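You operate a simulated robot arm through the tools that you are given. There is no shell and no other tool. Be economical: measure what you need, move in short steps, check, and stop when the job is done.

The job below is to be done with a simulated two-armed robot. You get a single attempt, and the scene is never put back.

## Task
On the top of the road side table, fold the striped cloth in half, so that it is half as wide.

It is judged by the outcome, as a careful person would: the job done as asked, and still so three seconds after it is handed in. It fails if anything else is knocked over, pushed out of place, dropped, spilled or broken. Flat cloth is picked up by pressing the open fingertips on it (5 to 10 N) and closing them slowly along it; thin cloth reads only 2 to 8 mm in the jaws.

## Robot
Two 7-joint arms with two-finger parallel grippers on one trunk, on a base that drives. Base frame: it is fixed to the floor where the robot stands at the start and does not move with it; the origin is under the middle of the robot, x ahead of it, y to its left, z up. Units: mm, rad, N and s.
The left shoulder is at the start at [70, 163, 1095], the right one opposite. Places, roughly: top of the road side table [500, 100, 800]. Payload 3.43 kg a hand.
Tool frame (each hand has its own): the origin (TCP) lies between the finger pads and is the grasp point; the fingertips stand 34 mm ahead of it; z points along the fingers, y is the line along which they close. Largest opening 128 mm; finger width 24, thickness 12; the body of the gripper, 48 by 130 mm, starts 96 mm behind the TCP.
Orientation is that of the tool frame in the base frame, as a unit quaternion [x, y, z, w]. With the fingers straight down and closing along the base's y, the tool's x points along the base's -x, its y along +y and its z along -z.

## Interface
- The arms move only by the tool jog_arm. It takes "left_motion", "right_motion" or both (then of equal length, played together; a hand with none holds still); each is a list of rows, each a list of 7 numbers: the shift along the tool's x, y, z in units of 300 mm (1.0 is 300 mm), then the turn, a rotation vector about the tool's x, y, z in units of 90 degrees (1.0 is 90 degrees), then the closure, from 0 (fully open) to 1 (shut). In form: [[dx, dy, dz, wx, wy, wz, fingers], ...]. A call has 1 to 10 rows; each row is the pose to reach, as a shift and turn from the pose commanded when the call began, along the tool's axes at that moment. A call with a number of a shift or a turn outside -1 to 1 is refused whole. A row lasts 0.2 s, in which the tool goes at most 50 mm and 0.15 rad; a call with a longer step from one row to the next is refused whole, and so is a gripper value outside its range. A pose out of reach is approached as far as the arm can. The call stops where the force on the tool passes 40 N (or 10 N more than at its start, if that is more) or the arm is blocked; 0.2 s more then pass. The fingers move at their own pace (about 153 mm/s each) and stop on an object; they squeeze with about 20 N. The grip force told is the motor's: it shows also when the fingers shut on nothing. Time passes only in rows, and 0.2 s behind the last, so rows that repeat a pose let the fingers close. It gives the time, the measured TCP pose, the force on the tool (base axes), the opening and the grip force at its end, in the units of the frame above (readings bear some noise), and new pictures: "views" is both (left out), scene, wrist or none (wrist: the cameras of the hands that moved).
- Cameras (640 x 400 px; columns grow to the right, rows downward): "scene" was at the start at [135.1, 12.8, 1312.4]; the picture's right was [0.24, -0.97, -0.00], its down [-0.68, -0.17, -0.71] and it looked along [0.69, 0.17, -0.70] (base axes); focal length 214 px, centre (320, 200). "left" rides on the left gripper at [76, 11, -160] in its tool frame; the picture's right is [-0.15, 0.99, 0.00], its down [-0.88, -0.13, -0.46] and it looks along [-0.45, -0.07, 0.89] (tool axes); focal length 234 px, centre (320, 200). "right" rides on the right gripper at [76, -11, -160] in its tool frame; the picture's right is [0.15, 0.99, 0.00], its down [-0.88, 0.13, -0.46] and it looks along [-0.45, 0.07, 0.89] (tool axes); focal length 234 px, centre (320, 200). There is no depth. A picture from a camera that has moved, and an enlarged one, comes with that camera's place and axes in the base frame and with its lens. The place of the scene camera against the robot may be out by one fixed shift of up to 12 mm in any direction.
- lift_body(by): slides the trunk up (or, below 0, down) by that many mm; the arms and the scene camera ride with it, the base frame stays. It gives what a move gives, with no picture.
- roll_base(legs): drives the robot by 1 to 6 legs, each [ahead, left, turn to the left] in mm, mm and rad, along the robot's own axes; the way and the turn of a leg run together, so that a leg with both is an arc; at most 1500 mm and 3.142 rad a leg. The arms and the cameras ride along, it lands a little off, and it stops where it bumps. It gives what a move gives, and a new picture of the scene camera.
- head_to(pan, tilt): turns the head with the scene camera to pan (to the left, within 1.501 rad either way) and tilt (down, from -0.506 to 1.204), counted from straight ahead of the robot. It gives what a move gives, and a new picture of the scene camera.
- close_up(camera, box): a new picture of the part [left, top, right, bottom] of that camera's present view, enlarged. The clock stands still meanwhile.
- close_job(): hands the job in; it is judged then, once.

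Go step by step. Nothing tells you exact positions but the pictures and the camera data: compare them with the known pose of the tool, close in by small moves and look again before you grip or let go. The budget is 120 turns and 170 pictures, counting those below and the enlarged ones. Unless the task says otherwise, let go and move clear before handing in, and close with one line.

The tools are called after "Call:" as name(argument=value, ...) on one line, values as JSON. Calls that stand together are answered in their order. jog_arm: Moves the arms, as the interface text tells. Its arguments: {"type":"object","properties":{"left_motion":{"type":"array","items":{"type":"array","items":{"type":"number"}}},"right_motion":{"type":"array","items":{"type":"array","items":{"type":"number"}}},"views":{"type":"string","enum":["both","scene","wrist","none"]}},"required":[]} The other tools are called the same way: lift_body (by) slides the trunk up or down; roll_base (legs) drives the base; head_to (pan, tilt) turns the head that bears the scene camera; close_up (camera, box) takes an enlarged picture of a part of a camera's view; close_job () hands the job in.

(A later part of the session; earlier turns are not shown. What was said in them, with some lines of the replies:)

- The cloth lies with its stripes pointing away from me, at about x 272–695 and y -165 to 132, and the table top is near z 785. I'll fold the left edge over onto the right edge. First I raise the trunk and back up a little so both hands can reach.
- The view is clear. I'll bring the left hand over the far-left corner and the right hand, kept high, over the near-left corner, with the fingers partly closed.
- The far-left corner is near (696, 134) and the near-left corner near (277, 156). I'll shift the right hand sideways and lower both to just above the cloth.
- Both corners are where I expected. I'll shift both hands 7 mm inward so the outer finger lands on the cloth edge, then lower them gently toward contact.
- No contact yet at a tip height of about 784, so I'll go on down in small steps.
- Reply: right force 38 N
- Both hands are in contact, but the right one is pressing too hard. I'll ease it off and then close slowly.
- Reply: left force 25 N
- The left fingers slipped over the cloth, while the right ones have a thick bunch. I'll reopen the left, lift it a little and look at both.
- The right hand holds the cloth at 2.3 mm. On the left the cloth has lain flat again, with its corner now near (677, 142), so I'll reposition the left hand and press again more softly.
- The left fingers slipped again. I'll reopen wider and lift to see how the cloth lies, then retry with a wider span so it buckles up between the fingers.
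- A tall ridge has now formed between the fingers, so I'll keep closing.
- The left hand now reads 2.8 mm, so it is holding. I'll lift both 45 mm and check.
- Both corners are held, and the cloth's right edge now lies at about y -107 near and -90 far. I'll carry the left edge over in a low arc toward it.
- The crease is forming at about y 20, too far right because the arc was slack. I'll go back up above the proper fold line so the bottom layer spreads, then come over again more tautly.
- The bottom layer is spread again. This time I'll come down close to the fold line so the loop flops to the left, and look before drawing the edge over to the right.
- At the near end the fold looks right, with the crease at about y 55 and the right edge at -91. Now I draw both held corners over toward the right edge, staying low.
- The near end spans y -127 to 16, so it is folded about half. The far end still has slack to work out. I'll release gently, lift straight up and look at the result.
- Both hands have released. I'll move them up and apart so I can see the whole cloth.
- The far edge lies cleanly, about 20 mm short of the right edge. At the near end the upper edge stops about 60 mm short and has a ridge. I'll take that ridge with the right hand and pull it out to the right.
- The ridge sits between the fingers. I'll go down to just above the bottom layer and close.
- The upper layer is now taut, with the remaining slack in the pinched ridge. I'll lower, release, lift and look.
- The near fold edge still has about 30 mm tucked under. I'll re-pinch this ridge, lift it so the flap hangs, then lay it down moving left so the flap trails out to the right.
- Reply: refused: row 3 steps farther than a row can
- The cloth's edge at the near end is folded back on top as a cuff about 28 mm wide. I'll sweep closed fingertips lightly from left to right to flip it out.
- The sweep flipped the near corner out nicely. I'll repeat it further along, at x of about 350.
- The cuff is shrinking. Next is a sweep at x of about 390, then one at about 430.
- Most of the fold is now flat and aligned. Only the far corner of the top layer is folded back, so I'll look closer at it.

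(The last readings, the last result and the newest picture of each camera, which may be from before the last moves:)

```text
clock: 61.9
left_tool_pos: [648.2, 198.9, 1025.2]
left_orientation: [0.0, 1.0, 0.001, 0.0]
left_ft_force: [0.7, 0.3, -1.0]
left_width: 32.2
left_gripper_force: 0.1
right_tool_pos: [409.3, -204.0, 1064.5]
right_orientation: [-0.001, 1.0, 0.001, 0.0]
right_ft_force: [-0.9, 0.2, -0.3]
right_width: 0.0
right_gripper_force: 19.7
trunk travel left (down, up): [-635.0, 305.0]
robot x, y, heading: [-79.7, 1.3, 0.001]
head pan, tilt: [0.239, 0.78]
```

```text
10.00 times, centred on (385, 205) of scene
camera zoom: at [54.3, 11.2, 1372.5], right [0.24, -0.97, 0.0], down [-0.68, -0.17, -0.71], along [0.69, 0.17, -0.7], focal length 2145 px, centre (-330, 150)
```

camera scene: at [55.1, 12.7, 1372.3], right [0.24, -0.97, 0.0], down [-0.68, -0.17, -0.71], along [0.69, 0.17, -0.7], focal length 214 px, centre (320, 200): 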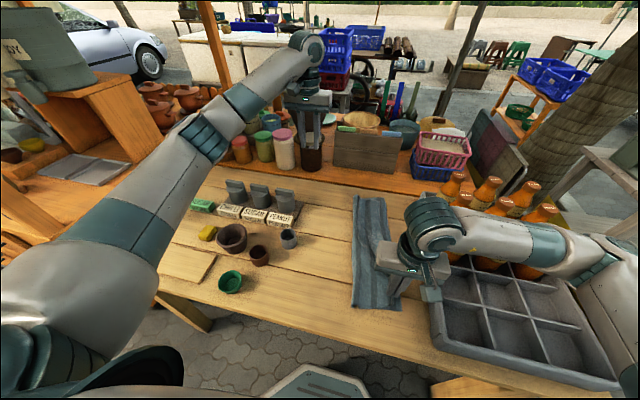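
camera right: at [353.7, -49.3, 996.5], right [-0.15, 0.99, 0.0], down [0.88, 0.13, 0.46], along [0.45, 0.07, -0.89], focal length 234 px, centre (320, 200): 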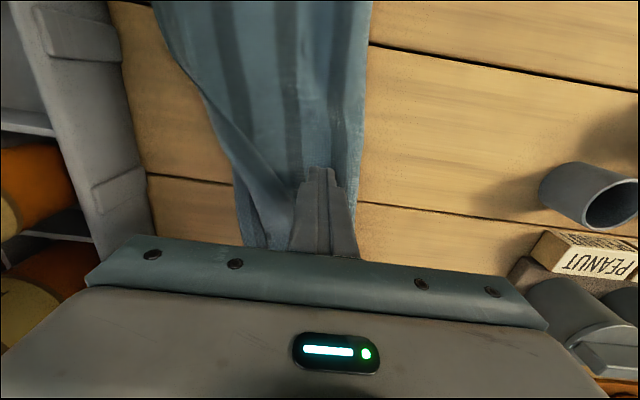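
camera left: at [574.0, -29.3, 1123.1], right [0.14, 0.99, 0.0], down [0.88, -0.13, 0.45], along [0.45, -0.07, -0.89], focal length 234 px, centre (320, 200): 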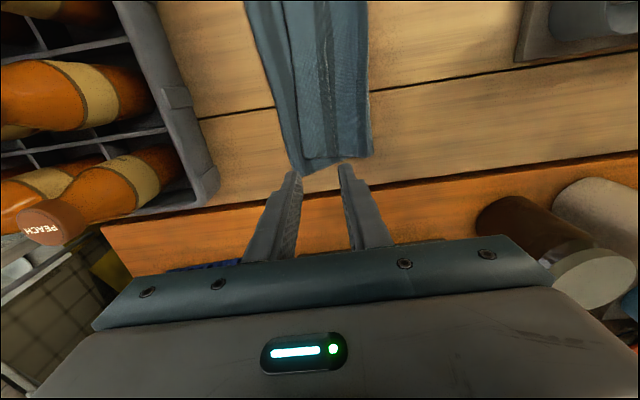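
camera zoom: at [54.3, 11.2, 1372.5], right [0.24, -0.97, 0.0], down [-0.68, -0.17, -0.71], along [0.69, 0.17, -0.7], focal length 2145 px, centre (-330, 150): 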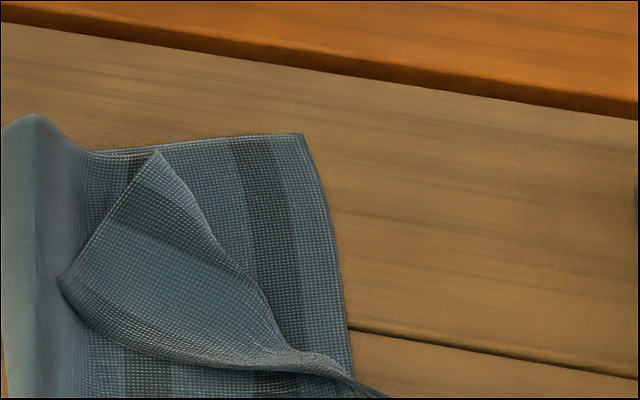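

Call:
jog_arm(left_motion=[[0.02, -0.15, 0, 0, 0, 0, 0.9], [0.05, -0.3, 0, 0, 0, 0, 1], [0.08, -0.45, 0, 0, 0, 0, 1], [0.1, -0.6, 0.0, 0, 0, 0, 1], [0.1, -0.7, 0.1, 0, 0, 0, 1]], views="wrist")

Call:
close_up(camera="left", box=[220, 30, 420, 200])

```text
clock: 63.1
left_tool_pos: [622.8, -9.9, 993.1]
left_orientation: [-0.002, 1.0, -0.001, 0.0]
left_ft_force: [0.6, 0.5, 0.4]
left_width: 0.1
left_gripper_force: 20.1
right_tool_pos: [410.6, -201.9, 1062.7]
right_orientation: [-0.002, 1.0, 0.0, -0.001]
right_ft_force: [0.4, 0.5, -0.4]
right_width: 0.0
right_gripper_force: 20.3
trunk travel left (down, up): [-635.0, 305.0]
robot x, y, heading: [-81.9, -1.4, 0.001]
head pan, tilt: [0.239, 0.78]
camera left: at [545.9, 1.3, 1151.8], right [0.14, 0.99, 0.0], down [0.88, -0.13, 0.45], along [0.45, -0.07, -0.89], focal length 234 px, centre (320, 200)
```

left: 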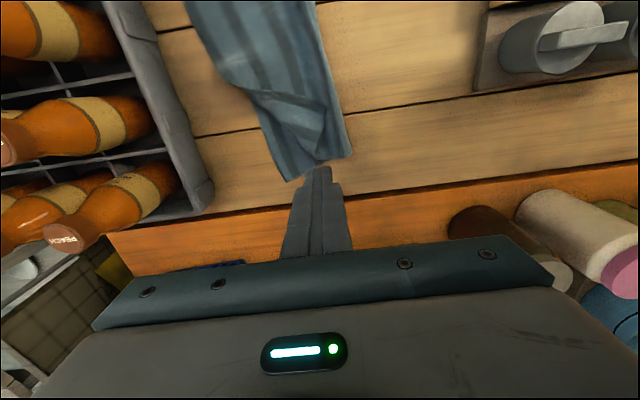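

```text
2.35 times, centred on (320, 115) of left
camera zoom: at [545.9, 1.3, 1151.8], right [0.14, 0.99, 0.0], down [0.88, -0.13, 0.45], along [0.45, -0.07, -0.89], focal length 551 px, centre (320, 400)
```

zoom: 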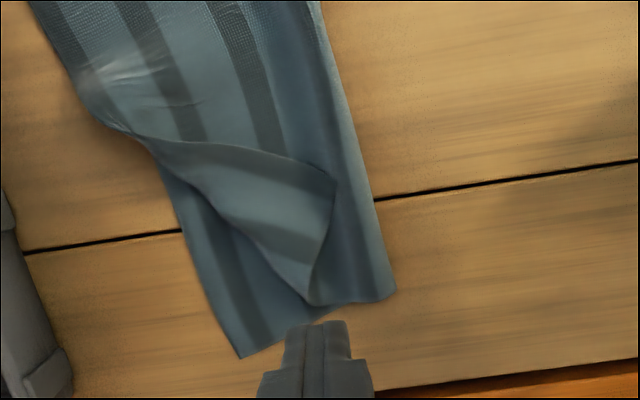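

It's a dog-ear: the tip of the far corner lies at about (584, 4) and belongs near (666, -100). I'll place the closed left fingertips just behind the tip.

Call:
jog_arm(left_motion=[[0.08, 0.05, 0.08, 0, 0, 0, 1], [0.16, 0.09, 0.2, 0, 0, 0, 1], [0.16, 0.09, 0.34, 0, 0, 0, 1], [0.16, 0.09, 0.44, 0, 0, 0, 1], [0.16, 0.09, 0.5, 0, 0, 0, 1]], views="wrist")

Call:
close_up(camera="scene", box=[345, 180, 435, 240])

```text
clock: 64.3
left_tool_pos: [572.0, 16.5, 844.1]
left_orientation: [0.0, 1.0, 0.0, -0.001]
left_ft_force: [-0.8, 0.7, -0.4]
left_width: 0.0
left_gripper_force: 19.6
right_tool_pos: [409.1, -201.7, 1063.4]
right_orientation: [0.0, 1.0, -0.001, 0.0]
right_ft_force: [-0.8, 0.7, 0.1]
right_width: 0.0
right_gripper_force: 19.9
trunk travel left (down, up): [-635.0, 305.0]
robot x, y, heading: [-81.9, -1.2, -0.002]
head pan, tilt: [0.239, 0.78]
camera left: at [496.1, 28.2, 1002.2], right [0.14, 0.99, 0.0], down [0.88, -0.13, 0.45], along [0.45, -0.07, -0.89], focal length 234 px, centre (320, 200)
```

left: 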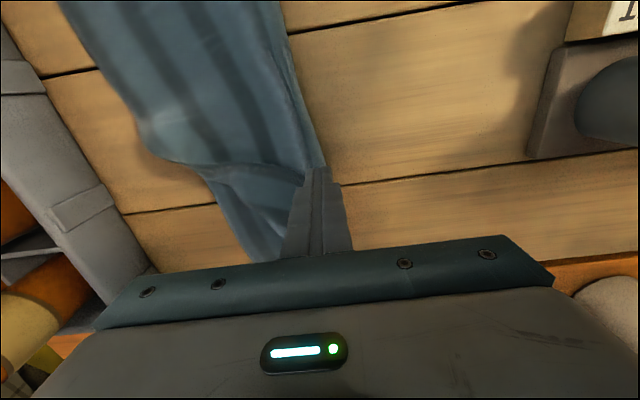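

```text
6.67 times, centred on (390, 210) of scene
camera zoom: at [55.2, 12.6, 1372.4], right [0.24, -0.97, 0.0], down [-0.68, -0.17, -0.71], along [0.69, 0.17, -0.7], focal length 1430 px, centre (-147, 133)
```

zoom: 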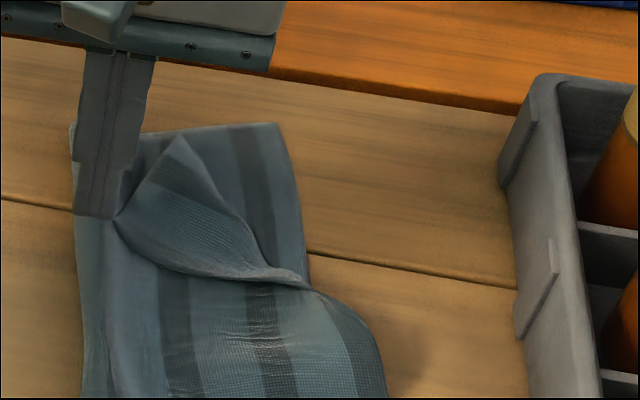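

Call:
jog_arm(left_motion=[[0, 0, 0.05, 0, 0, 0, 1], [0, 0, 0.072, 0, 0, 0, 1], [-0.03, -0.038, 0.072, 0, 0, 0, 1], [-0.06, -0.076, 0.072, 0, 0, 0, 1], [-0.09, -0.114, 0.072, 0, 0, 0, 1], [-0.12, -0.152, 0.072, 0, 0, 0, 1], [-0.15, -0.19, 0.072, 0, 0, 0, 1], [-0.18, -0.228, 0.072, 0, 0, 0, 1], [-0.21, -0.266, 0.072, 0, 0, 0, 1], [-0.24, -0.304, 0.072, 0, 0, 0, 1]], views="none")

Call:
close_up(camera="scene", box=[345, 180, 435, 240])

```text
clock: 66.5
left_tool_pos: [645.7, -74.5, 822.0]
left_orientation: [0.0, 1.0, 0.001, 0.0]
left_ft_force: [-1.2, -0.1, -0.4]
left_width: 0.0
left_gripper_force: 19.9
right_tool_pos: [409.3, -202.5, 1061.6]
right_orientation: [0.0, 1.0, 0.0, -0.001]
right_ft_force: [0.2, -0.5, 1.0]
right_width: 0.0
right_gripper_force: 20.2
trunk travel left (down, up): [-635.0, 305.0]
robot x, y, heading: [-80.9, 2.8, -0.0]
head pan, tilt: [0.239, 0.78]
```

```text
6.67 times, centred on (390, 210) of scene
camera zoom: at [54.9, 11.9, 1372.4], right [0.24, -0.97, 0.0], down [-0.68, -0.17, -0.71], along [0.69, 0.17, -0.7], focal length 1430 px, centre (-147, 133)
```

zoom: 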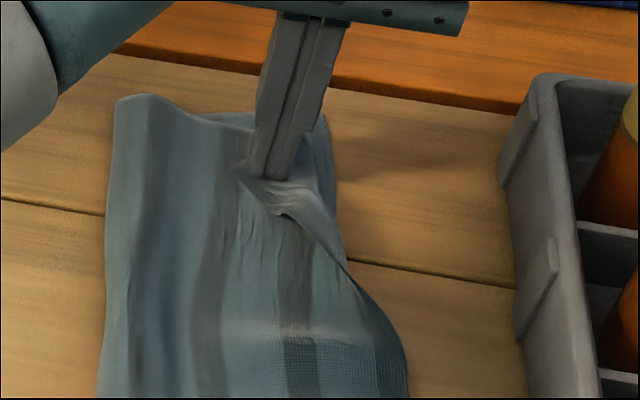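

The ear has mostly flipped out. I'll lift and look.

Call:
jog_arm(left_motion=[[0, 0, -0.1, 0, 0, 0, 1], [0, 0, -0.25, 0, 0, 0, 1], [0, 0.05, -0.38, 0, 0, 0, 1], [0.05, 0.12, -0.48, 0, 0, 0, 1]], views="wrist")

Call:
close_up(camera="left", box=[180, 0, 400, 200])

Call:
close_up(camera="scene", box=[345, 180, 435, 240])

```text
clock: 67.5
left_tool_pos: [629.4, -37.2, 967.6]
left_orientation: [-0.001, 1.0, -0.001, -0.001]
left_ft_force: [-0.2, 0.2, 0.3]
left_width: 0.0
left_gripper_force: 20.1
right_tool_pos: [409.2, -199.7, 1063.5]
right_orientation: [0.0, 1.0, 0.0, 0.001]
right_ft_force: [-0.8, -0.2, -0.6]
right_width: 0.1
right_gripper_force: 20.5
trunk travel left (down, up): [-635.0, 305.0]
robot x, y, heading: [-77.7, 0.8, 0.005]
head pan, tilt: [0.239, 0.78]
camera left: at [552.6, -24.9, 1126.1], right [0.15, 0.99, 0.0], down [0.88, -0.13, 0.45], along [0.45, -0.07, -0.89], focal length 234 px, centre (320, 200)
```

left: 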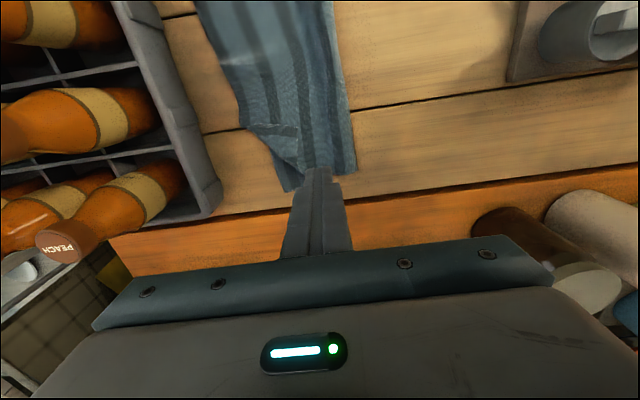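

```text
2.00 times, centred on (290, 100) of left
camera zoom: at [552.6, -24.9, 1126.1], right [0.15, 0.99, 0.0], down [0.88, -0.13, 0.45], along [0.45, -0.07, -0.89], focal length 468 px, centre (380, 400)
```

zoom: 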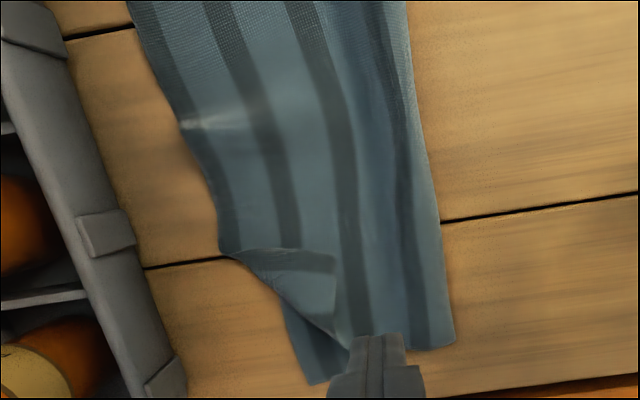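

```text
6.67 times, centred on (390, 210) of scene
camera zoom: at [54.2, 15.0, 1372.3], right [0.24, -0.97, 0.0], down [-0.68, -0.17, -0.71], along [0.69, 0.17, -0.7], focal length 1430 px, centre (-147, 133)
```

zoom: 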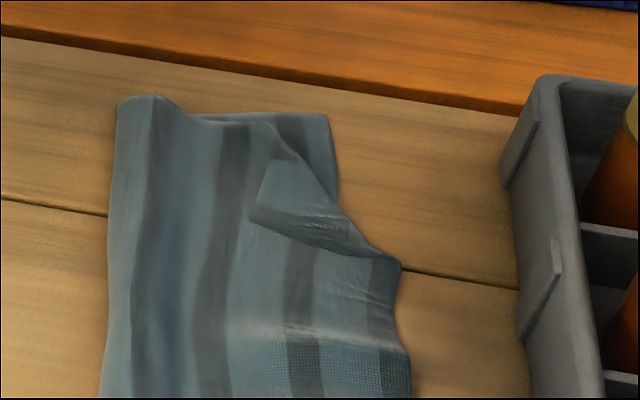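

A smaller ear remains, with its tip at about (606, -65). I'll do one more sweep of the same kind from just behind it.

Call:
jog_arm(left_motion=[[0.113, -0.04, 0.05, 0, 0, 0, 1], [0.117, -0.045, 0.2, 0, 0, 0, 1], [0.117, -0.045, 0.34, 0, 0, 0, 1], [0.117, -0.045, 0.44, 0, 0, 0, 1], [0.117, -0.045, 0.485, 0, 0, 0, 1], [0.09, -0.074, 0.485, 0, 0, 0, 1], [0.06, -0.106, 0.485, 0, 0, 0, 1], [0.03, -0.139, 0.485, 0, 0, 0, 1], [0.0, -0.171, 0.485, 0, 0, 0, 1], [-0.03, -0.204, 0.485, 0, 0, 0, 1]], views="none")

Call:
jog_arm(left_motion=[[-0.03, -0.032, 0, 0, 0, 0, 1], [-0.055, -0.06, 0, 0, 0, 0, 1], [-0.055, -0.06, -0.1, 0, 0, 0, 1], [-0.055, -0.06, -0.25, 0, 0, 0, 1], [-0.05, 0.0, -0.38, 0, 0, 0, 1], [0.0, 0.1, -0.48, 0, 0, 0, 1]], views="wrist")

Call:
close_up(camera="left", box=[180, 0, 400, 200])

Call:
close_up(camera="scene", box=[335, 180, 435, 315])

```text
clock: 69.7
left_tool_pos: [638.8, -100.0, 822.4]
left_orientation: [-0.001, 1.0, 0.0, 0.0]
left_ft_force: [-0.5, 0.2, -0.1]
left_width: 0.0
left_gripper_force: 20.3
right_tool_pos: [408.9, -202.2, 1064.4]
right_orientation: [0.001, 1.0, 0.0, 0.0]
right_ft_force: [0.4, -0.1, -0.1]
right_width: 0.2
right_gripper_force: 20.3
trunk travel left (down, up): [-635.0, 305.0]
robot x, y, heading: [-80.7, -0.9, -0.001]
head pan, tilt: [0.239, 0.78]
```

```text
clock: 71.1
left_tool_pos: [638.3, -67.8, 965.9]
left_orientation: [-0.001, 1.0, -0.001, -0.001]
left_ft_force: [0.0, -0.2, 0.4]
left_width: 0.0
left_gripper_force: 20.2
right_tool_pos: [409.9, -199.5, 1064.6]
right_orientation: [-0.001, 1.0, -0.002, 0.0]
right_ft_force: [0.0, 0.4, 0.0]
right_width: 0.0
right_gripper_force: 19.6
trunk travel left (down, up): [-635.0, 305.0]
robot x, y, heading: [-81.5, -0.6, 0.0]
head pan, tilt: [0.239, 0.78]
camera left: at [562.5, -55.3, 1124.4], right [0.14, 0.99, 0.0], down [0.88, -0.13, 0.45], along [0.45, -0.07, -0.89], focal length 234 px, centre (320, 200)
```

left: 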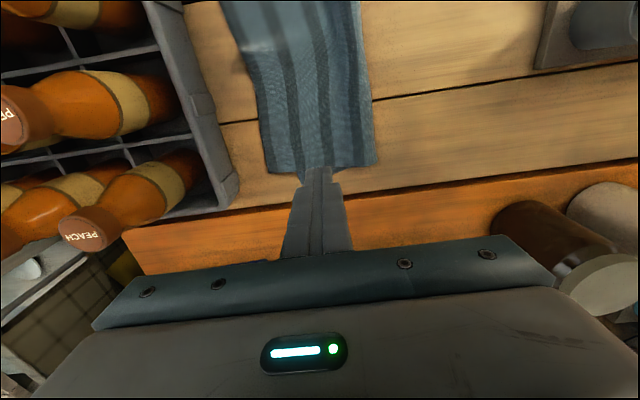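

```text
2.00 times, centred on (290, 100) of left
camera zoom: at [562.5, -55.3, 1124.4], right [0.14, 0.99, 0.0], down [0.88, -0.13, 0.45], along [0.45, -0.07, -0.89], focal length 468 px, centre (380, 400)
```

zoom: 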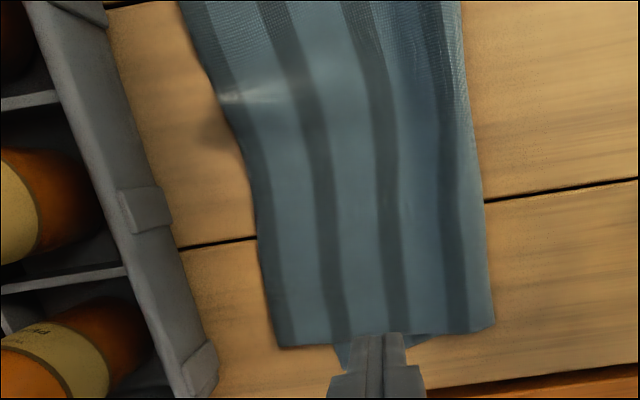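

```text
2.96 times, centred on (385, 248) of scene
camera zoom: at [55.1, 16.4, 1372.3], right [0.24, -0.97, 0.0], down [-0.68, -0.17, -0.71], along [0.69, 0.17, -0.7], focal length 636 px, centre (127, 59)
```

zoom: 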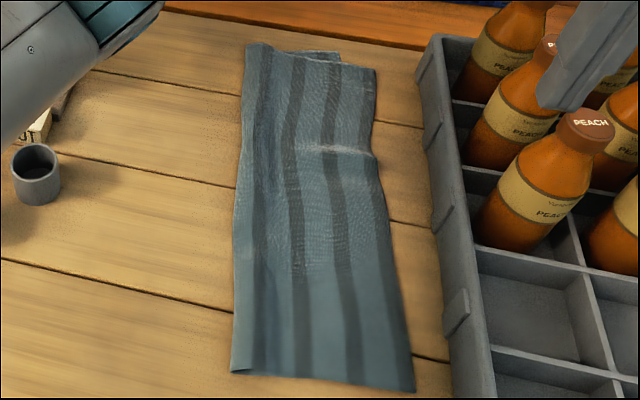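

The fold is flat now. At the far end the top layer overhangs the bottom one on the right by about 40 mm, and a strip of the bottom layer pokes out at the far edge. I'll press on that strip lightly and drag it to the right to square it up.

Call:
jog_arm(left_motion=[[-0.11, -0.04, 0.05, 0, 0, 0, 1], [-0.208, -0.075, 0.15, 0, 0, 0, 1], [-0.208, -0.075, 0.3, 0, 0, 0, 1], [-0.208, -0.075, 0.42, 0, 0, 0, 1], [-0.208, -0.075, 0.485, 0, 0, 0, 1], [-0.208, -0.075, 0.5, 0, 0, 0, 1], [-0.208, -0.075, 0.502, 0, 0, 0, 1]], views="wrist")

Call:
close_up(camera="scene", box=[345, 170, 435, 230])

```text
clock: 72.7
left_tool_pos: [679.8, -81.3, 818.9]
left_orientation: [-0.001, 1.0, 0.0, 0.001]
left_ft_force: [0.1, 1.0, -0.4]
left_width: 0.0
left_gripper_force: 20.2
left hand out of reach, approached as far as the arm can: row 2, 3, 4, 5, 6, 7
right_tool_pos: [410.1, -202.2, 1063.2]
right_orientation: [0.0, 1.0, 0.0, 0.0]
right_ft_force: [-0.1, 0.0, 0.9]
right_width: 0.0
right_gripper_force: 19.7
trunk travel left (down, up): [-635.0, 305.0]
robot x, y, heading: [-81.1, 1.2, -0.003]
head pan, tilt: [0.239, 0.78]
camera left: at [603.5, -69.2, 977.5], right [0.15, 0.99, 0.0], down [0.88, -0.13, 0.46], along [0.45, -0.07, -0.89], focal length 234 px, centre (320, 200)
```

left: 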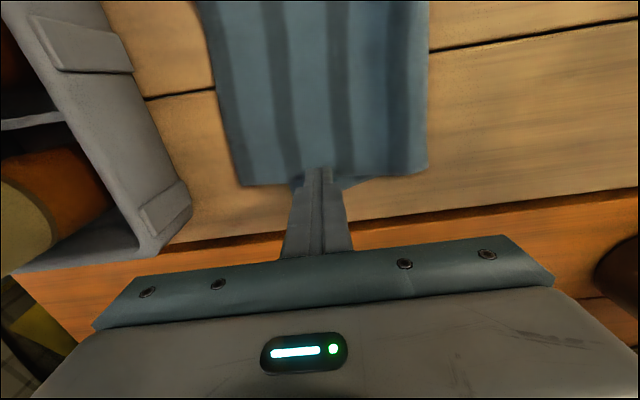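

```text
6.67 times, centred on (390, 200) of scene
camera zoom: at [54.9, 12.6, 1372.4], right [0.24, -0.97, 0.0], down [-0.68, -0.17, -0.71], along [0.69, 0.17, -0.7], focal length 1430 px, centre (-147, 200)
```

zoom: 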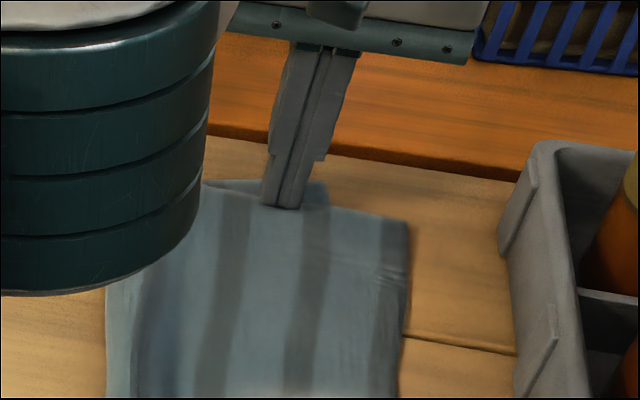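

That strip is just out of reach. I'll lift and pull the left hand back, then drive 70 mm forward again.

Call:
jog_arm(left_motion=[[0, 0, -0.12, 0, 0, 0, 1], [0.05, 0.05, -0.26, 0, 0, 0, 1], [0.18, 0.1, -0.34, 0, 0, 0, 1], [0.32, 0.12, -0.38, 0, 0, 0, 1]], views="none")

Call:
roll_base(legs=[[70, 0, 0]])

```text
clock: 73.7
left_tool_pos: [687.7, -77.6, 928.9]
left_orientation: [-0.001, 1.0, 0.0, -0.001]
left_ft_force: [0.1, 0.6, 0.0]
left_width: 0.0
left_gripper_force: 20.1
left hand out of reach, approached as far as the arm can: row 1, 2, 3, 4
right_tool_pos: [408.2, -202.7, 1062.8]
right_orientation: [0.001, 1.0, 0.0, -0.001]
right_ft_force: [0.4, 0.7, 0.3]
right_width: 0.3
right_gripper_force: 20.2
trunk travel left (down, up): [-635.0, 305.0]
robot x, y, heading: [-80.8, -3.2, -0.001]
head pan, tilt: [0.239, 0.78]
```

```text
clock: 74.7
left_tool_pos: [756.3, -78.7, 928.5]
left_orientation: [0.0, 1.0, 0.0, -0.002]
left_ft_force: [-0.1, 0.5, -0.3]
left_width: 0.0
left_gripper_force: 20.0
right_tool_pos: [479.5, -203.1, 1062.9]
right_orientation: [0.0, 1.0, 0.0, 0.0]
right_ft_force: [-0.6, 0.6, 0.0]
right_width: 0.0
right_gripper_force: 20.1
trunk travel left (down, up): [-635.0, 305.0]
robot x, y, heading: [-10.3, -0.3, -0.004]
head pan, tilt: [0.239, 0.78]
camera scene: at [124.5, 12.7, 1372.4], right [0.24, -0.97, 0.0], down [-0.68, -0.17, -0.71], along [0.69, 0.17, -0.7], focal length 214 px, centre (320, 200)
```

scene: 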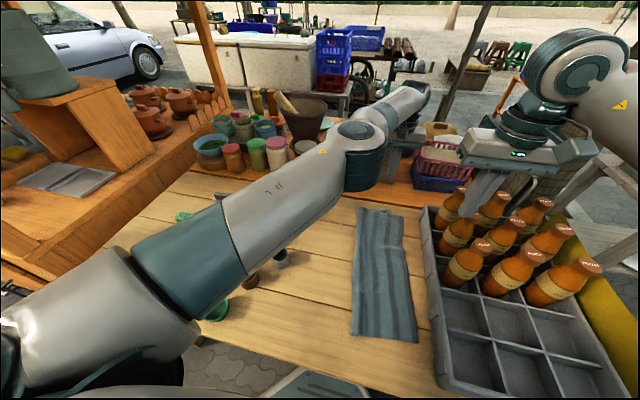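

The left hand didn't retract as I asked, so I'll check how it responds with a small move back.

Call:
jog_arm(left_motion=[[0.05, 0, -0.03, 0, 0, 0, 1], [0.1, 0, -0.06, 0, 0, 0, 1], [0.15, 0, -0.06, 0, 0, 0, 1]], views="scene")

```text
clock: 75.5
left_tool_pos: [754.4, -77.3, 945.3]
left_orientation: [0.0, 1.0, 0.0, -0.002]
left_ft_force: [0.4, 0.8, 0.2]
left_width: 0.1
left_gripper_force: 19.9
left hand out of reach, approached as far as the arm can: row 1, 2, 3
right_tool_pos: [478.8, -202.0, 1062.9]
right_orientation: [0.0, 1.0, -0.001, 0.001]
right_ft_force: [0.4, 0.0, -0.3]
right_width: 0.0
right_gripper_force: 20.5
trunk travel left (down, up): [-635.0, 305.0]
robot x, y, heading: [-11.5, 2.0, -0.006]
head pan, tilt: [0.239, 0.78]
camera scene: at [123.7, 12.7, 1372.4], right [0.24, -0.97, 0.0], down [-0.68, -0.17, -0.71], along [0.69, 0.17, -0.7], focal length 214 px, centre (320, 200)
```

scene: 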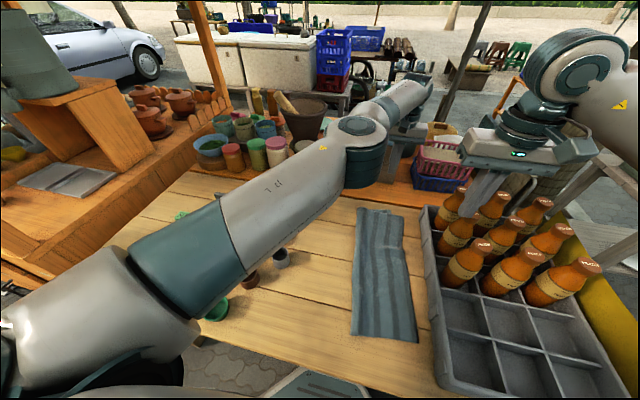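

Call:
jog_arm(left_motion=[[0, 0.1, -0.08, 0, 0, 0, 1], [0, 0.22, -0.15, 0, 0, 0, 1], [0.08, 0.34, -0.18, 0, 0, 0, 1], [0.2, 0.44, -0.18, 0, 0, 0, 1], [0.32, 0.54, -0.18, 0, 0, 0, 1], [0.44, 0.64, -0.18, 0, 0, 0, 1]], views="scene")

```text
clock: 76.9
left_tool_pos: [754.6, -71.6, 987.6]
left_orientation: [-0.001, 1.0, 0.002, -0.002]
left_ft_force: [0.4, -0.1, 0.5]
left_width: 0.0
left_gripper_force: 20.4
left hand out of reach, approached as far as the arm can: row 1, 2, 3, 4, 5, 6
right_tool_pos: [478.2, -201.2, 1064.7]
right_orientation: [0.0, 1.0, 0.0, 0.001]
right_ft_force: [0.0, 0.0, 0.5]
right_width: 0.1
right_gripper_force: 19.6
trunk travel left (down, up): [-635.0, 305.0]
robot x, y, heading: [-10.7, -2.7, -0.002]
head pan, tilt: [0.239, 0.78]
camera scene: at [124.0, 12.7, 1372.3], right [0.24, -0.97, 0.0], down [-0.68, -0.17, -0.71], along [0.69, 0.17, -0.7], focal length 214 px, centre (320, 200)
```

scene: 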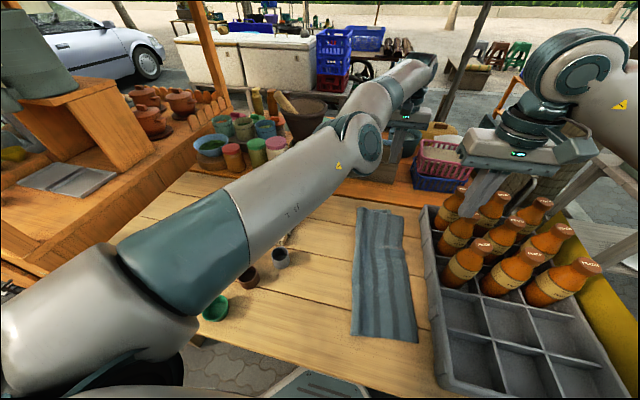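

Call:
jog_arm(left_motion=[[0, 0, 0, 0, 0, 0, 1], [0, 0, 0, 0, 0, 0, 1], [0, 0, 0, 0, 0, 0, 1], [0, 0, 0, 0, 0, 0, 1], [0, 0, 0, 0, 0, 0, 1], [0, 0, 0, 0, 0, 0, 1]], views="none")

Call:
jog_arm(left_motion=[[0, 0, 0, 0, 0.08, 0, 1], [0, 0, 0, 0, 0.16, 0, 1], [0, 0, 0, 0, 0.24, 0, 1], [0, 0, 0, 0, 0.3, 0, 1]], views="none")

```text
clock: 78.3
left_tool_pos: [754.6, -71.6, 989.0]
left_orientation: [-0.001, 1.0, 0.001, -0.002]
left_ft_force: [0.2, -0.5, -0.5]
left_width: 0.1
left_gripper_force: 20.1
right_tool_pos: [478.3, -201.7, 1064.0]
right_orientation: [0.0, 1.0, 0.001, 0.0]
right_ft_force: [-0.8, -0.2, 0.7]
right_width: 0.0
right_gripper_force: 20.5
trunk travel left (down, up): [-635.0, 305.0]
robot x, y, heading: [-13.7, -0.7, 0.006]
head pan, tilt: [0.239, 0.78]
```

```text
clock: 79.3
left_tool_pos: [668.6, -61.9, 1005.1]
left_orientation: [0.0, 0.984, 0.0, -0.177]
left_ft_force: [-0.1, -0.5, -0.5]
left_width: 0.0
left_gripper_force: 20.0
left hand out of reach, approached as far as the arm can: row 1, 2, 3, 4
right_tool_pos: [478.1, -201.4, 1063.8]
right_orientation: [-0.001, 1.0, 0.0, 0.002]
right_ft_force: [0.3, 0.4, -0.7]
right_width: 0.2
right_gripper_force: 20.0
trunk travel left (down, up): [-635.0, 305.0]
robot x, y, heading: [-14.3, -6.3, -0.001]
head pan, tilt: [0.239, 0.78]
```

The tilt freed it. Now I'll retract while tilted and then turn upright again.

Call:
jog_arm(left_motion=[[0.08, 0.08, 0, 0, 0, 0, 1], [0.18, 0.18, 0, 0, 0, 0, 1], [0.28, 0.28, 0, 0, 0, 0, 1], [0.34, 0.34, 0, 0, 0, 0, 1]], views="none")

```text
clock: 80.3
left_tool_pos: [574.3, 39.9, 1040.3]
left_orientation: [0.0, 0.984, -0.001, -0.176]
left_ft_force: [0.1, 0.3, -0.1]
left_width: 0.0
left_gripper_force: 20.3
right_tool_pos: [479.6, -201.7, 1063.3]
right_orientation: [0.0, 1.0, 0.0, 0.0]
right_ft_force: [0.4, 1.0, 0.9]
right_width: 0.2
right_gripper_force: 20.1
trunk travel left (down, up): [-635.0, 305.0]
robot x, y, heading: [-12.0, 0.5, 0.001]
head pan, tilt: [0.239, 0.78]
```

Call:
jog_arm(left_motion=[[0, 0, 0, 0, -0.08, 0, 1], [0, 0, 0, 0, -0.16, 0, 1], [0, 0, 0, 0, -0.226, 0, 1], [0, 0, 0, 0, -0.226, 0, 1]], views="both")

Call:
close_up(camera="left", box=[160, 20, 400, 200])

```text
clock: 81.3
left_tool_pos: [574.6, 39.0, 1039.6]
left_orientation: [-0.001, 1.0, 0.0, 0.0]
left_ft_force: [-0.2, -0.1, 0.4]
left_width: 0.3
left_gripper_force: 20.1
right_tool_pos: [478.1, -202.2, 1063.7]
right_orientation: [-0.001, 1.0, 0.0, 0.0]
right_ft_force: [1.0, 0.6, 0.1]
right_width: 0.2
right_gripper_force: 19.4
trunk travel left (down, up): [-635.0, 305.0]
robot x, y, heading: [-12.3, -0.8, 0.001]
head pan, tilt: [0.239, 0.78]
camera scene: at [124.0, 12.8, 1372.4], right [0.24, -0.97, 0.0], down [-0.68, -0.17, -0.71], along [0.69, 0.17, -0.7], focal length 214 px, centre (320, 200)
camera left: at [498.7, 51.4, 1196.8], right [0.14, 0.99, 0.0], down [0.88, -0.13, 0.46], along [0.45, -0.07, -0.89], focal length 234 px, centre (320, 200)
```

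scene: 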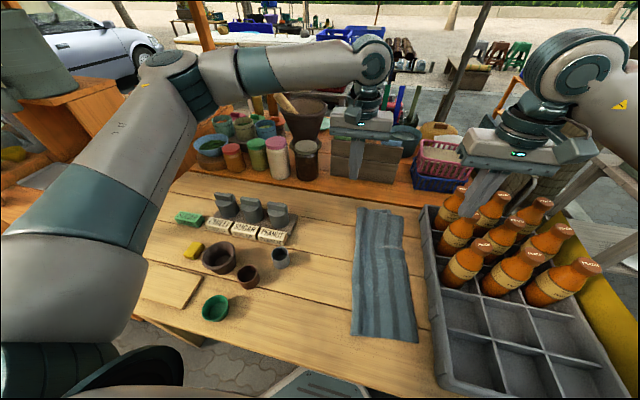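
left: 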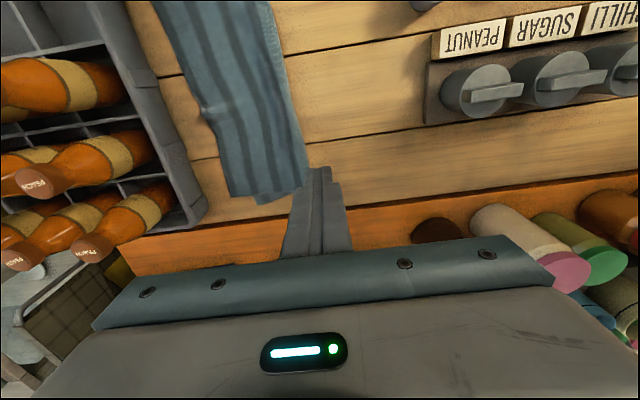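

```text
2.22 times, centred on (280, 110) of left
camera zoom: at [498.7, 51.4, 1196.8], right [0.14, 0.99, 0.0], down [0.88, -0.13, 0.46], along [0.45, -0.07, -0.89], focal length 520 px, centre (409, 400)
```

zoom: 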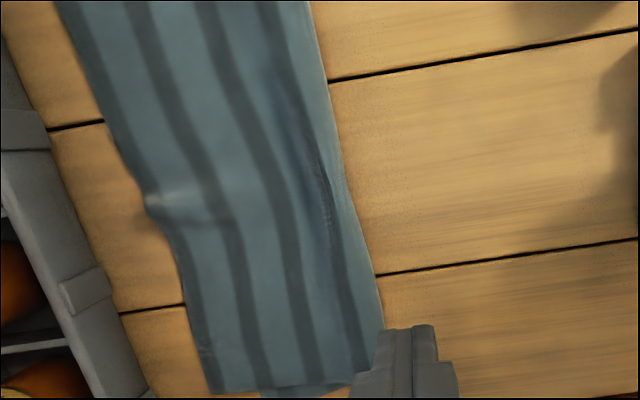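

Nothing has been disturbed. I'll now do the drag on the exposed bottom strip, first coming to just above it.

Call:
jog_arm(left_motion=[[-0.08, -0.08, 0.1, 0, 0, 0, 1], [-0.16, -0.17, 0.18, 0, 0, 0, 1], [-0.24, -0.26, 0.26, 0, 0, 0, 1], [-0.33, -0.34, 0.36, 0, 0, 0, 1], [-0.407, -0.4, 0.47, 0, 0, 0, 1], [-0.407, -0.4, 0.6, 0, 0, 0, 1], [-0.407, -0.4, 0.68, 0, 0, 0, 1]], views="wrist")

Call:
close_up(camera="scene", box=[345, 190, 435, 250])

```text
clock: 82.9
left_tool_pos: [698.3, -80.2, 833.2]
left_orientation: [0.0, 1.0, 0.001, 0.0]
left_ft_force: [0.7, 0.0, -0.1]
left_width: 0.0
left_gripper_force: 19.7
right_tool_pos: [480.1, -203.1, 1063.6]
right_orientation: [0.0, 1.0, 0.0, 0.0]
right_ft_force: [0.5, 0.2, -0.8]
right_width: 0.0
right_gripper_force: 19.9
trunk travel left (down, up): [-635.0, 305.0]
robot x, y, heading: [-9.3, -0.0, -0.002]
head pan, tilt: [0.239, 0.78]
camera left: at [621.6, -68.3, 991.6], right [0.14, 0.99, 0.0], down [0.88, -0.13, 0.46], along [0.45, -0.06, -0.89], focal length 234 px, centre (320, 200)
```

left: 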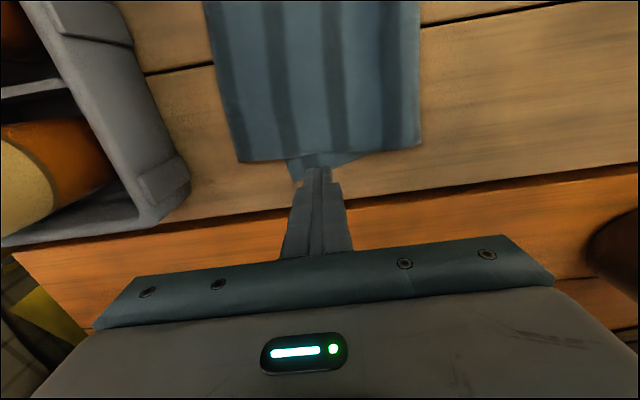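

```text
6.67 times, centred on (390, 220) of scene
camera zoom: at [124.1, 12.3, 1372.4], right [0.24, -0.97, 0.0], down [-0.68, -0.17, -0.71], along [0.69, 0.17, -0.7], focal length 1430 px, centre (-147, 67)
```

zoom: 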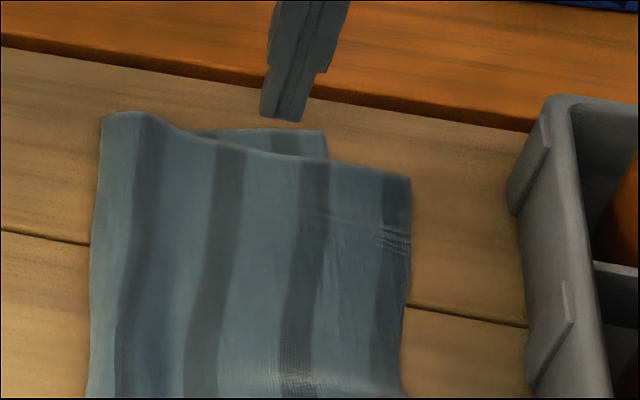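

Call:
jog_arm(left_motion=[[0, 0, 0.04, 0, 0, 0, 1], [0, 0, 0.057, 0, 0, 0, 1], [0, 0, 0.064, 0, 0, 0, 1], [0, 0, 0.064, 0, 0, 0, 1]], views="none")

```text
clock: 83.9
left_tool_pos: [697.3, -80.5, 815.0]
left_orientation: [-0.001, 1.0, 0.0, 0.001]
left_ft_force: [0.9, 1.1, 2.7]
left_width: 0.0
left_gripper_force: 20.1
right_tool_pos: [478.7, -201.8, 1063.6]
right_orientation: [0.0, 1.0, 0.0, 0.0]
right_ft_force: [0.4, 0.2, -0.6]
right_width: 0.3
right_gripper_force: 19.6
trunk travel left (down, up): [-635.0, 305.0]
robot x, y, heading: [-13.0, 1.0, -0.001]
head pan, tilt: [0.239, 0.78]
```

Call:
jog_arm(left_motion=[[0, 0, 0.005, 0, 0, 0, 1], [0, -0.02, 0.005, 0, 0, 0, 1], [0, -0.04, 0.005, 0, 0, 0, 1], [0, -0.06, 0.005, 0, 0, 0, 1], [0, -0.08, 0.005, 0, 0, 0, 1], [0, -0.1, 0.005, 0, 0, 0, 1], [0, -0.12, 0.005, 0, 0, 0, 1]], views="none")

Call:
close_up(camera="scene", box=[345, 190, 435, 250])

```text
clock: 85.5
left_tool_pos: [696.9, -115.0, 815.5]
left_orientation: [-0.001, 1.0, 0.0, 0.002]
left_ft_force: [-0.4, 5.4, 19.8]
left_width: 0.0
left_gripper_force: 19.8
right_tool_pos: [476.9, -201.1, 1065.2]
right_orientation: [-0.001, 1.0, -0.001, 0.0]
right_ft_force: [0.3, 0.5, -0.3]
right_width: 0.0
right_gripper_force: 20.1
trunk travel left (down, up): [-635.0, 305.0]
robot x, y, heading: [-10.9, -0.3, 0.004]
head pan, tilt: [0.239, 0.78]
```

```text
6.67 times, centred on (390, 220) of scene
camera zoom: at [121.3, 13.5, 1372.7], right [0.24, -0.97, 0.0], down [-0.68, -0.17, -0.71], along [0.69, 0.17, -0.7], focal length 1430 px, centre (-147, 67)
```

zoom: 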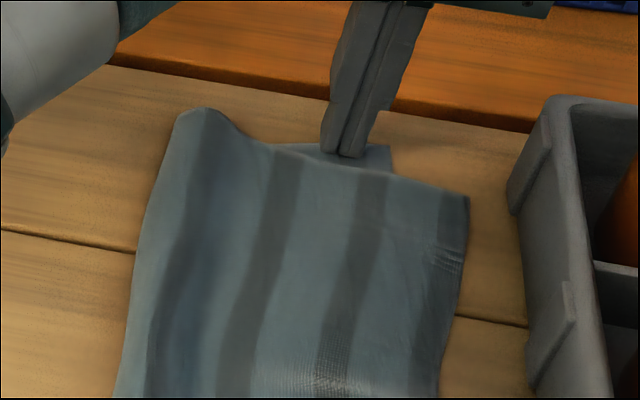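

Both layers moved together, so that drag shifted the far end right without fixing the overhang. Instead I'll press on the overhanging top layer beyond the bottom edge and push it left. The hand will be tilted to keep it clear of the bottles.

Call:
jog_arm(left_motion=[[0, 0, -0.1, 0, 0, 0, 1], [0.02, 0.0, -0.22, 0, 0, 0, 1], [0.06, 0.0, -0.25, 0.08, 0, 0, 1], [0.1, -0.04, -0.25, 0.16, 0, 0, 1], [0.13, -0.09, -0.25, 0.25, 0, 0, 1], [0.15, -0.12, -0.2, 0.25, 0, 0, 1], [0.15, -0.125, -0.1, 0.25, 0, 0, 1], [0.15, -0.125, -0.05, 0.25, 0, 0, 1]], views="wrist")

Call:
close_up(camera="scene", box=[345, 180, 465, 260])

```text
clock: 87.3
left_tool_pos: [652.5, -154.1, 827.9]
left_orientation: [-0.001, 0.981, -0.196, 0.0]
left_ft_force: [-0.2, 0.6, 1.1]
left_width: 0.0
left_gripper_force: 20.1
right_tool_pos: [479.2, -201.9, 1063.7]
right_orientation: [0.001, 1.0, 0.0, 0.0]
right_ft_force: [-0.1, -0.2, -0.7]
right_width: 0.0
right_gripper_force: 19.9
trunk travel left (down, up): [-635.0, 305.0]
robot x, y, heading: [-10.3, 0.9, -0.001]
head pan, tilt: [0.239, 0.78]
camera left: at [576.5, -82.0, 970.2], right [0.15, 0.91, -0.38], down [0.88, 0.06, 0.47], along [0.45, -0.4, -0.8], focal length 234 px, centre (320, 200)
```

left: 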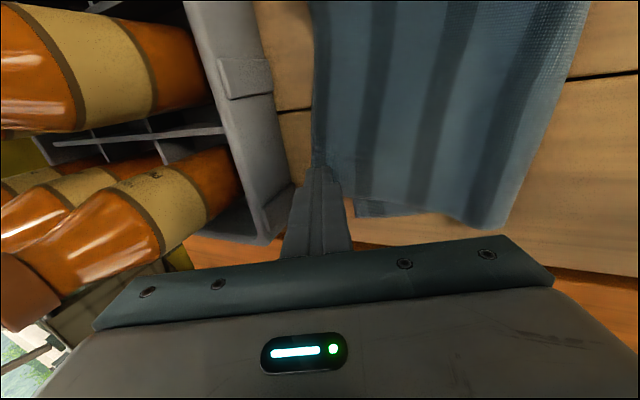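

```text
5.00 times, centred on (405, 220) of scene
camera zoom: at [124.0, 12.7, 1372.4], right [0.24, -0.97, 0.0], down [-0.68, -0.17, -0.71], along [0.69, 0.17, -0.7], focal length 1072 px, centre (-105, 100)
```

zoom: 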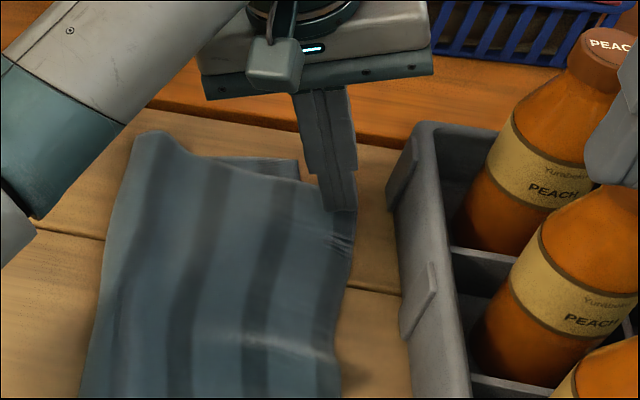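

Call:
jog_arm(left_motion=[[0, 0.015, -0.006, 0, 0, 0, 1], [0, 0.0255, 0.02, 0, 0, 0, 1], [0, 0.0294, 0.0277, 0, 0, 0, 1], [0, 0.0294, 0.0277, 0, 0, 0, 1]], views="none")

```text
clock: 88.3
left_tool_pos: [652.2, -148.8, 816.9]
left_orientation: [-0.001, 0.981, -0.195, 0.0]
left_ft_force: [0.1, 0.2, 1.5]
left_width: 0.1
left_gripper_force: 19.4
right_tool_pos: [477.9, -203.1, 1063.1]
right_orientation: [0.0, 1.0, 0.0, 0.0]
right_ft_force: [-0.2, 0.2, 0.2]
right_width: 0.1
right_gripper_force: 19.9
trunk travel left (down, up): [-635.0, 305.0]
robot x, y, heading: [-11.3, 2.1, 0.004]
head pan, tilt: [0.239, 0.78]
```

Call:
jog_arm(left_motion=[[0, 0.002, 0.0046, 0, 0, 0, 1], [0, 0.022, -0.0036, 0, 0, 0, 1], [0, 0.042, -0.012, 0, 0, 0, 1], [0, 0.062, -0.0203, 0, 0, 0, 1], [0, 0.082, -0.0286, 0, 0, 0, 1], [0, 0.102, -0.0369, 0, 0, 0, 1], [0, 0.122, -0.0452, 0, 0, 0, 1]], views="wrist")

Call:
close_up(camera="scene", box=[345, 180, 465, 260])

```text
clock: 89.9
left_tool_pos: [652.8, -109.5, 818.2]
left_orientation: [-0.001, 0.981, -0.196, 0.0]
left_ft_force: [1.0, -2.5, 11.4]
left_width: 0.0
left_gripper_force: 19.6
right_tool_pos: [478.2, -202.2, 1063.5]
right_orientation: [0.0, 1.0, 0.0, 0.0]
right_ft_force: [-0.1, 0.0, -0.5]
right_width: 0.1
right_gripper_force: 20.2
trunk travel left (down, up): [-635.0, 305.0]
robot x, y, heading: [-11.0, 2.1, -0.0]
head pan, tilt: [0.239, 0.78]
camera left: at [575.6, -38.1, 959.0], right [0.15, 0.91, -0.38], down [0.88, 0.05, 0.47], along [0.45, -0.4, -0.8], focal length 234 px, centre (320, 200)
```

left: 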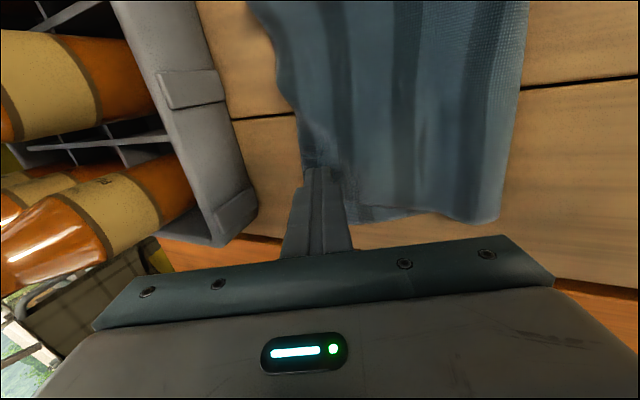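

```text
5.00 times, centred on (405, 220) of scene
camera zoom: at [122.7, 12.8, 1372.5], right [0.24, -0.97, 0.0], down [-0.68, -0.17, -0.71], along [0.69, 0.17, -0.7], focal length 1072 px, centre (-105, 100)
```

zoom: 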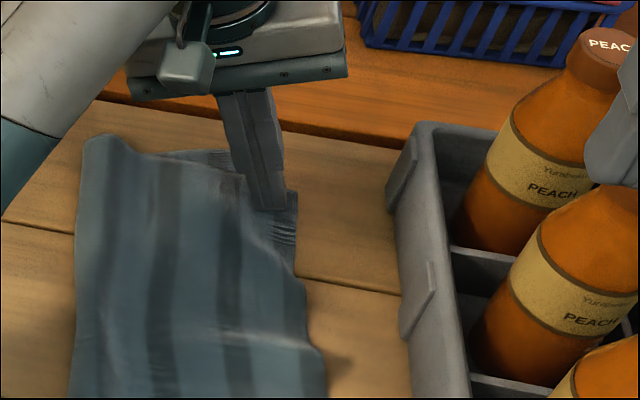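

The far end has moved back left. I'll lift straight off and inspect.

Call:
jog_arm(left_motion=[[0, -0.04, -0.09, 0, 0, 0, 1], [0, -0.09, -0.21, 0, 0, 0, 1], [0.03, -0.11, -0.34, -0.08, 0, 0, 1], [0.07, -0.1, -0.44, -0.16, 0, 0, 1], [0.1, -0.05, -0.5, -0.25, 0, 0, 1]], views="wrist")

Call:
close_up(camera="scene", box=[335, 190, 445, 350])

Call:
close_up(camera="left", box=[180, 0, 420, 200])

```text
clock: 91.1
left_tool_pos: [622.8, -66.5, 960.9]
left_orientation: [-0.001, 1.0, 0.002, 0.0]
left_ft_force: [-0.4, 0.2, -0.5]
left_width: 0.2
left_gripper_force: 20.3
right_tool_pos: [477.4, -203.3, 1063.6]
right_orientation: [0.0, 1.0, 0.0, 0.0]
right_ft_force: [0.5, 0.6, -0.8]
right_width: 0.0
right_gripper_force: 20.4
trunk travel left (down, up): [-635.0, 305.0]
robot x, y, heading: [-13.9, 4.2, -0.002]
head pan, tilt: [0.239, 0.78]
camera left: at [545.9, -55.4, 1119.0], right [0.14, 0.99, 0.0], down [0.88, -0.13, 0.46], along [0.45, -0.06, -0.89], focal length 234 px, centre (320, 200)
```

left: 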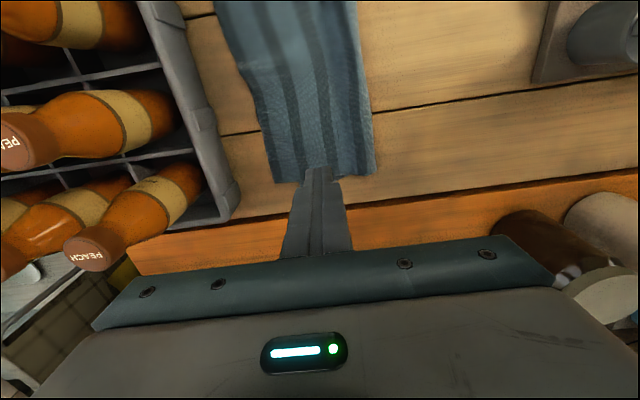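

```text
2.50 times, centred on (390, 270) of scene
camera zoom: at [123.4, 12.5, 1372.3], right [0.24, -0.97, 0.0], down [-0.68, -0.17, -0.71], along [0.69, 0.17, -0.7], focal length 536 px, centre (145, 25)
```

zoom: 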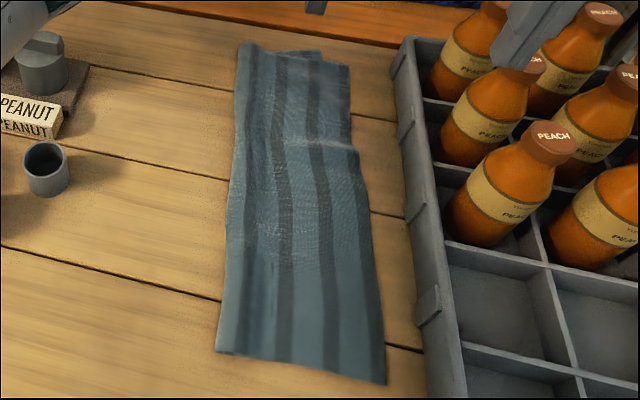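

```text
2.00 times, centred on (300, 100) of left
camera zoom: at [545.9, -55.4, 1119.0], right [0.14, 0.99, 0.0], down [0.88, -0.13, 0.46], along [0.45, -0.06, -0.89], focal length 468 px, centre (360, 400)
```

zoom: 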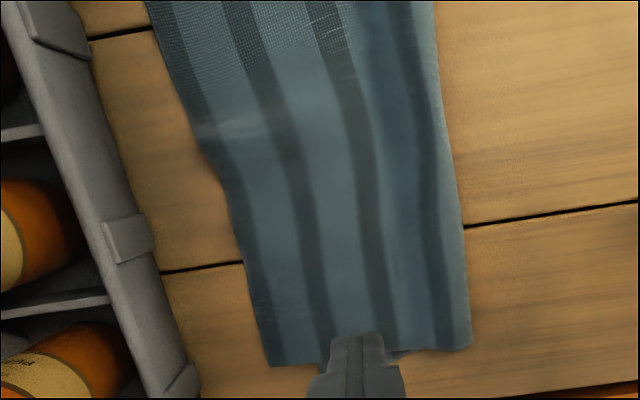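

The cloth is now folded lengthwise to about half its width, lying flat on the table, and nothing else has moved. I'll draw the left hand clear and take a last look.

Call:
jog_arm(left_motion=[[0, 0, -0.13, 0, 0, 0, 0.8], [0, 0.05, -0.26, 0, 0, 0, 0.5], [0.03, 0.18, -0.32, 0, 0, 0, 0.2], [0.06, 0.33, -0.34, 0, 0, 0, 0], [0.08, 0.48, -0.34, 0, 0, 0, 0], [0.1, 0.63, -0.34, 0, 0, 0, 0], [0.1, 0.78, -0.34, 0, 0, 0, 0], [0.1, 0.9, -0.34, 0, 0, 0, 0]], views="scene")

```text
clock: 92.9
left_tool_pos: [591.5, 205.0, 1062.7]
left_orientation: [0.0, 1.0, 0.001, 0.0]
left_ft_force: [0.8, -0.5, 0.7]
left_width: 127.8
left_gripper_force: 0.0
right_tool_pos: [477.7, -201.2, 1064.1]
right_orientation: [0.0, 1.0, -0.001, 0.0]
right_ft_force: [-0.7, 0.1, 0.1]
right_width: 0.3
right_gripper_force: 19.9
trunk travel left (down, up): [-635.0, 305.0]
robot x, y, heading: [-9.4, -0.5, -0.007]
head pan, tilt: [0.239, 0.78]
camera scene: at [123.5, 14.3, 1372.4], right [0.24, -0.97, 0.0], down [-0.68, -0.17, -0.71], along [0.69, 0.17, -0.7], focal length 214 px, centre (320, 200)
```

scene: 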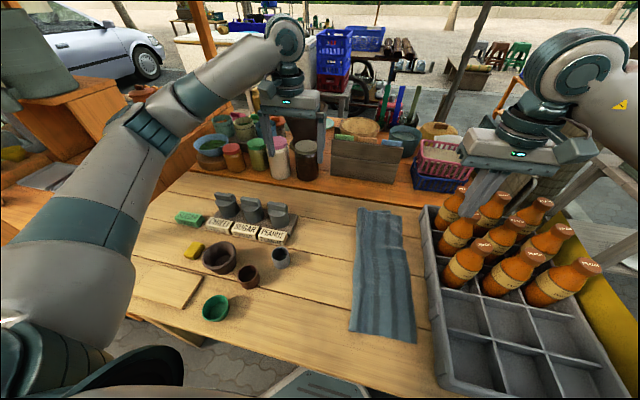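

Both hands are clear, the cloth lies folded in half on the table, and everything else is in place, so I'm handing in.

Call:
close_job()

```text
The job is handed in.
```

I folded the striped cloth in half lengthwise on the road side table, left edge over right, so it is now about half as wide. The fold isn't perfectly square: at the far end the top layer overhangs the bottom by roughly 40 mm. Nothing else on the table was moved or knocked over.
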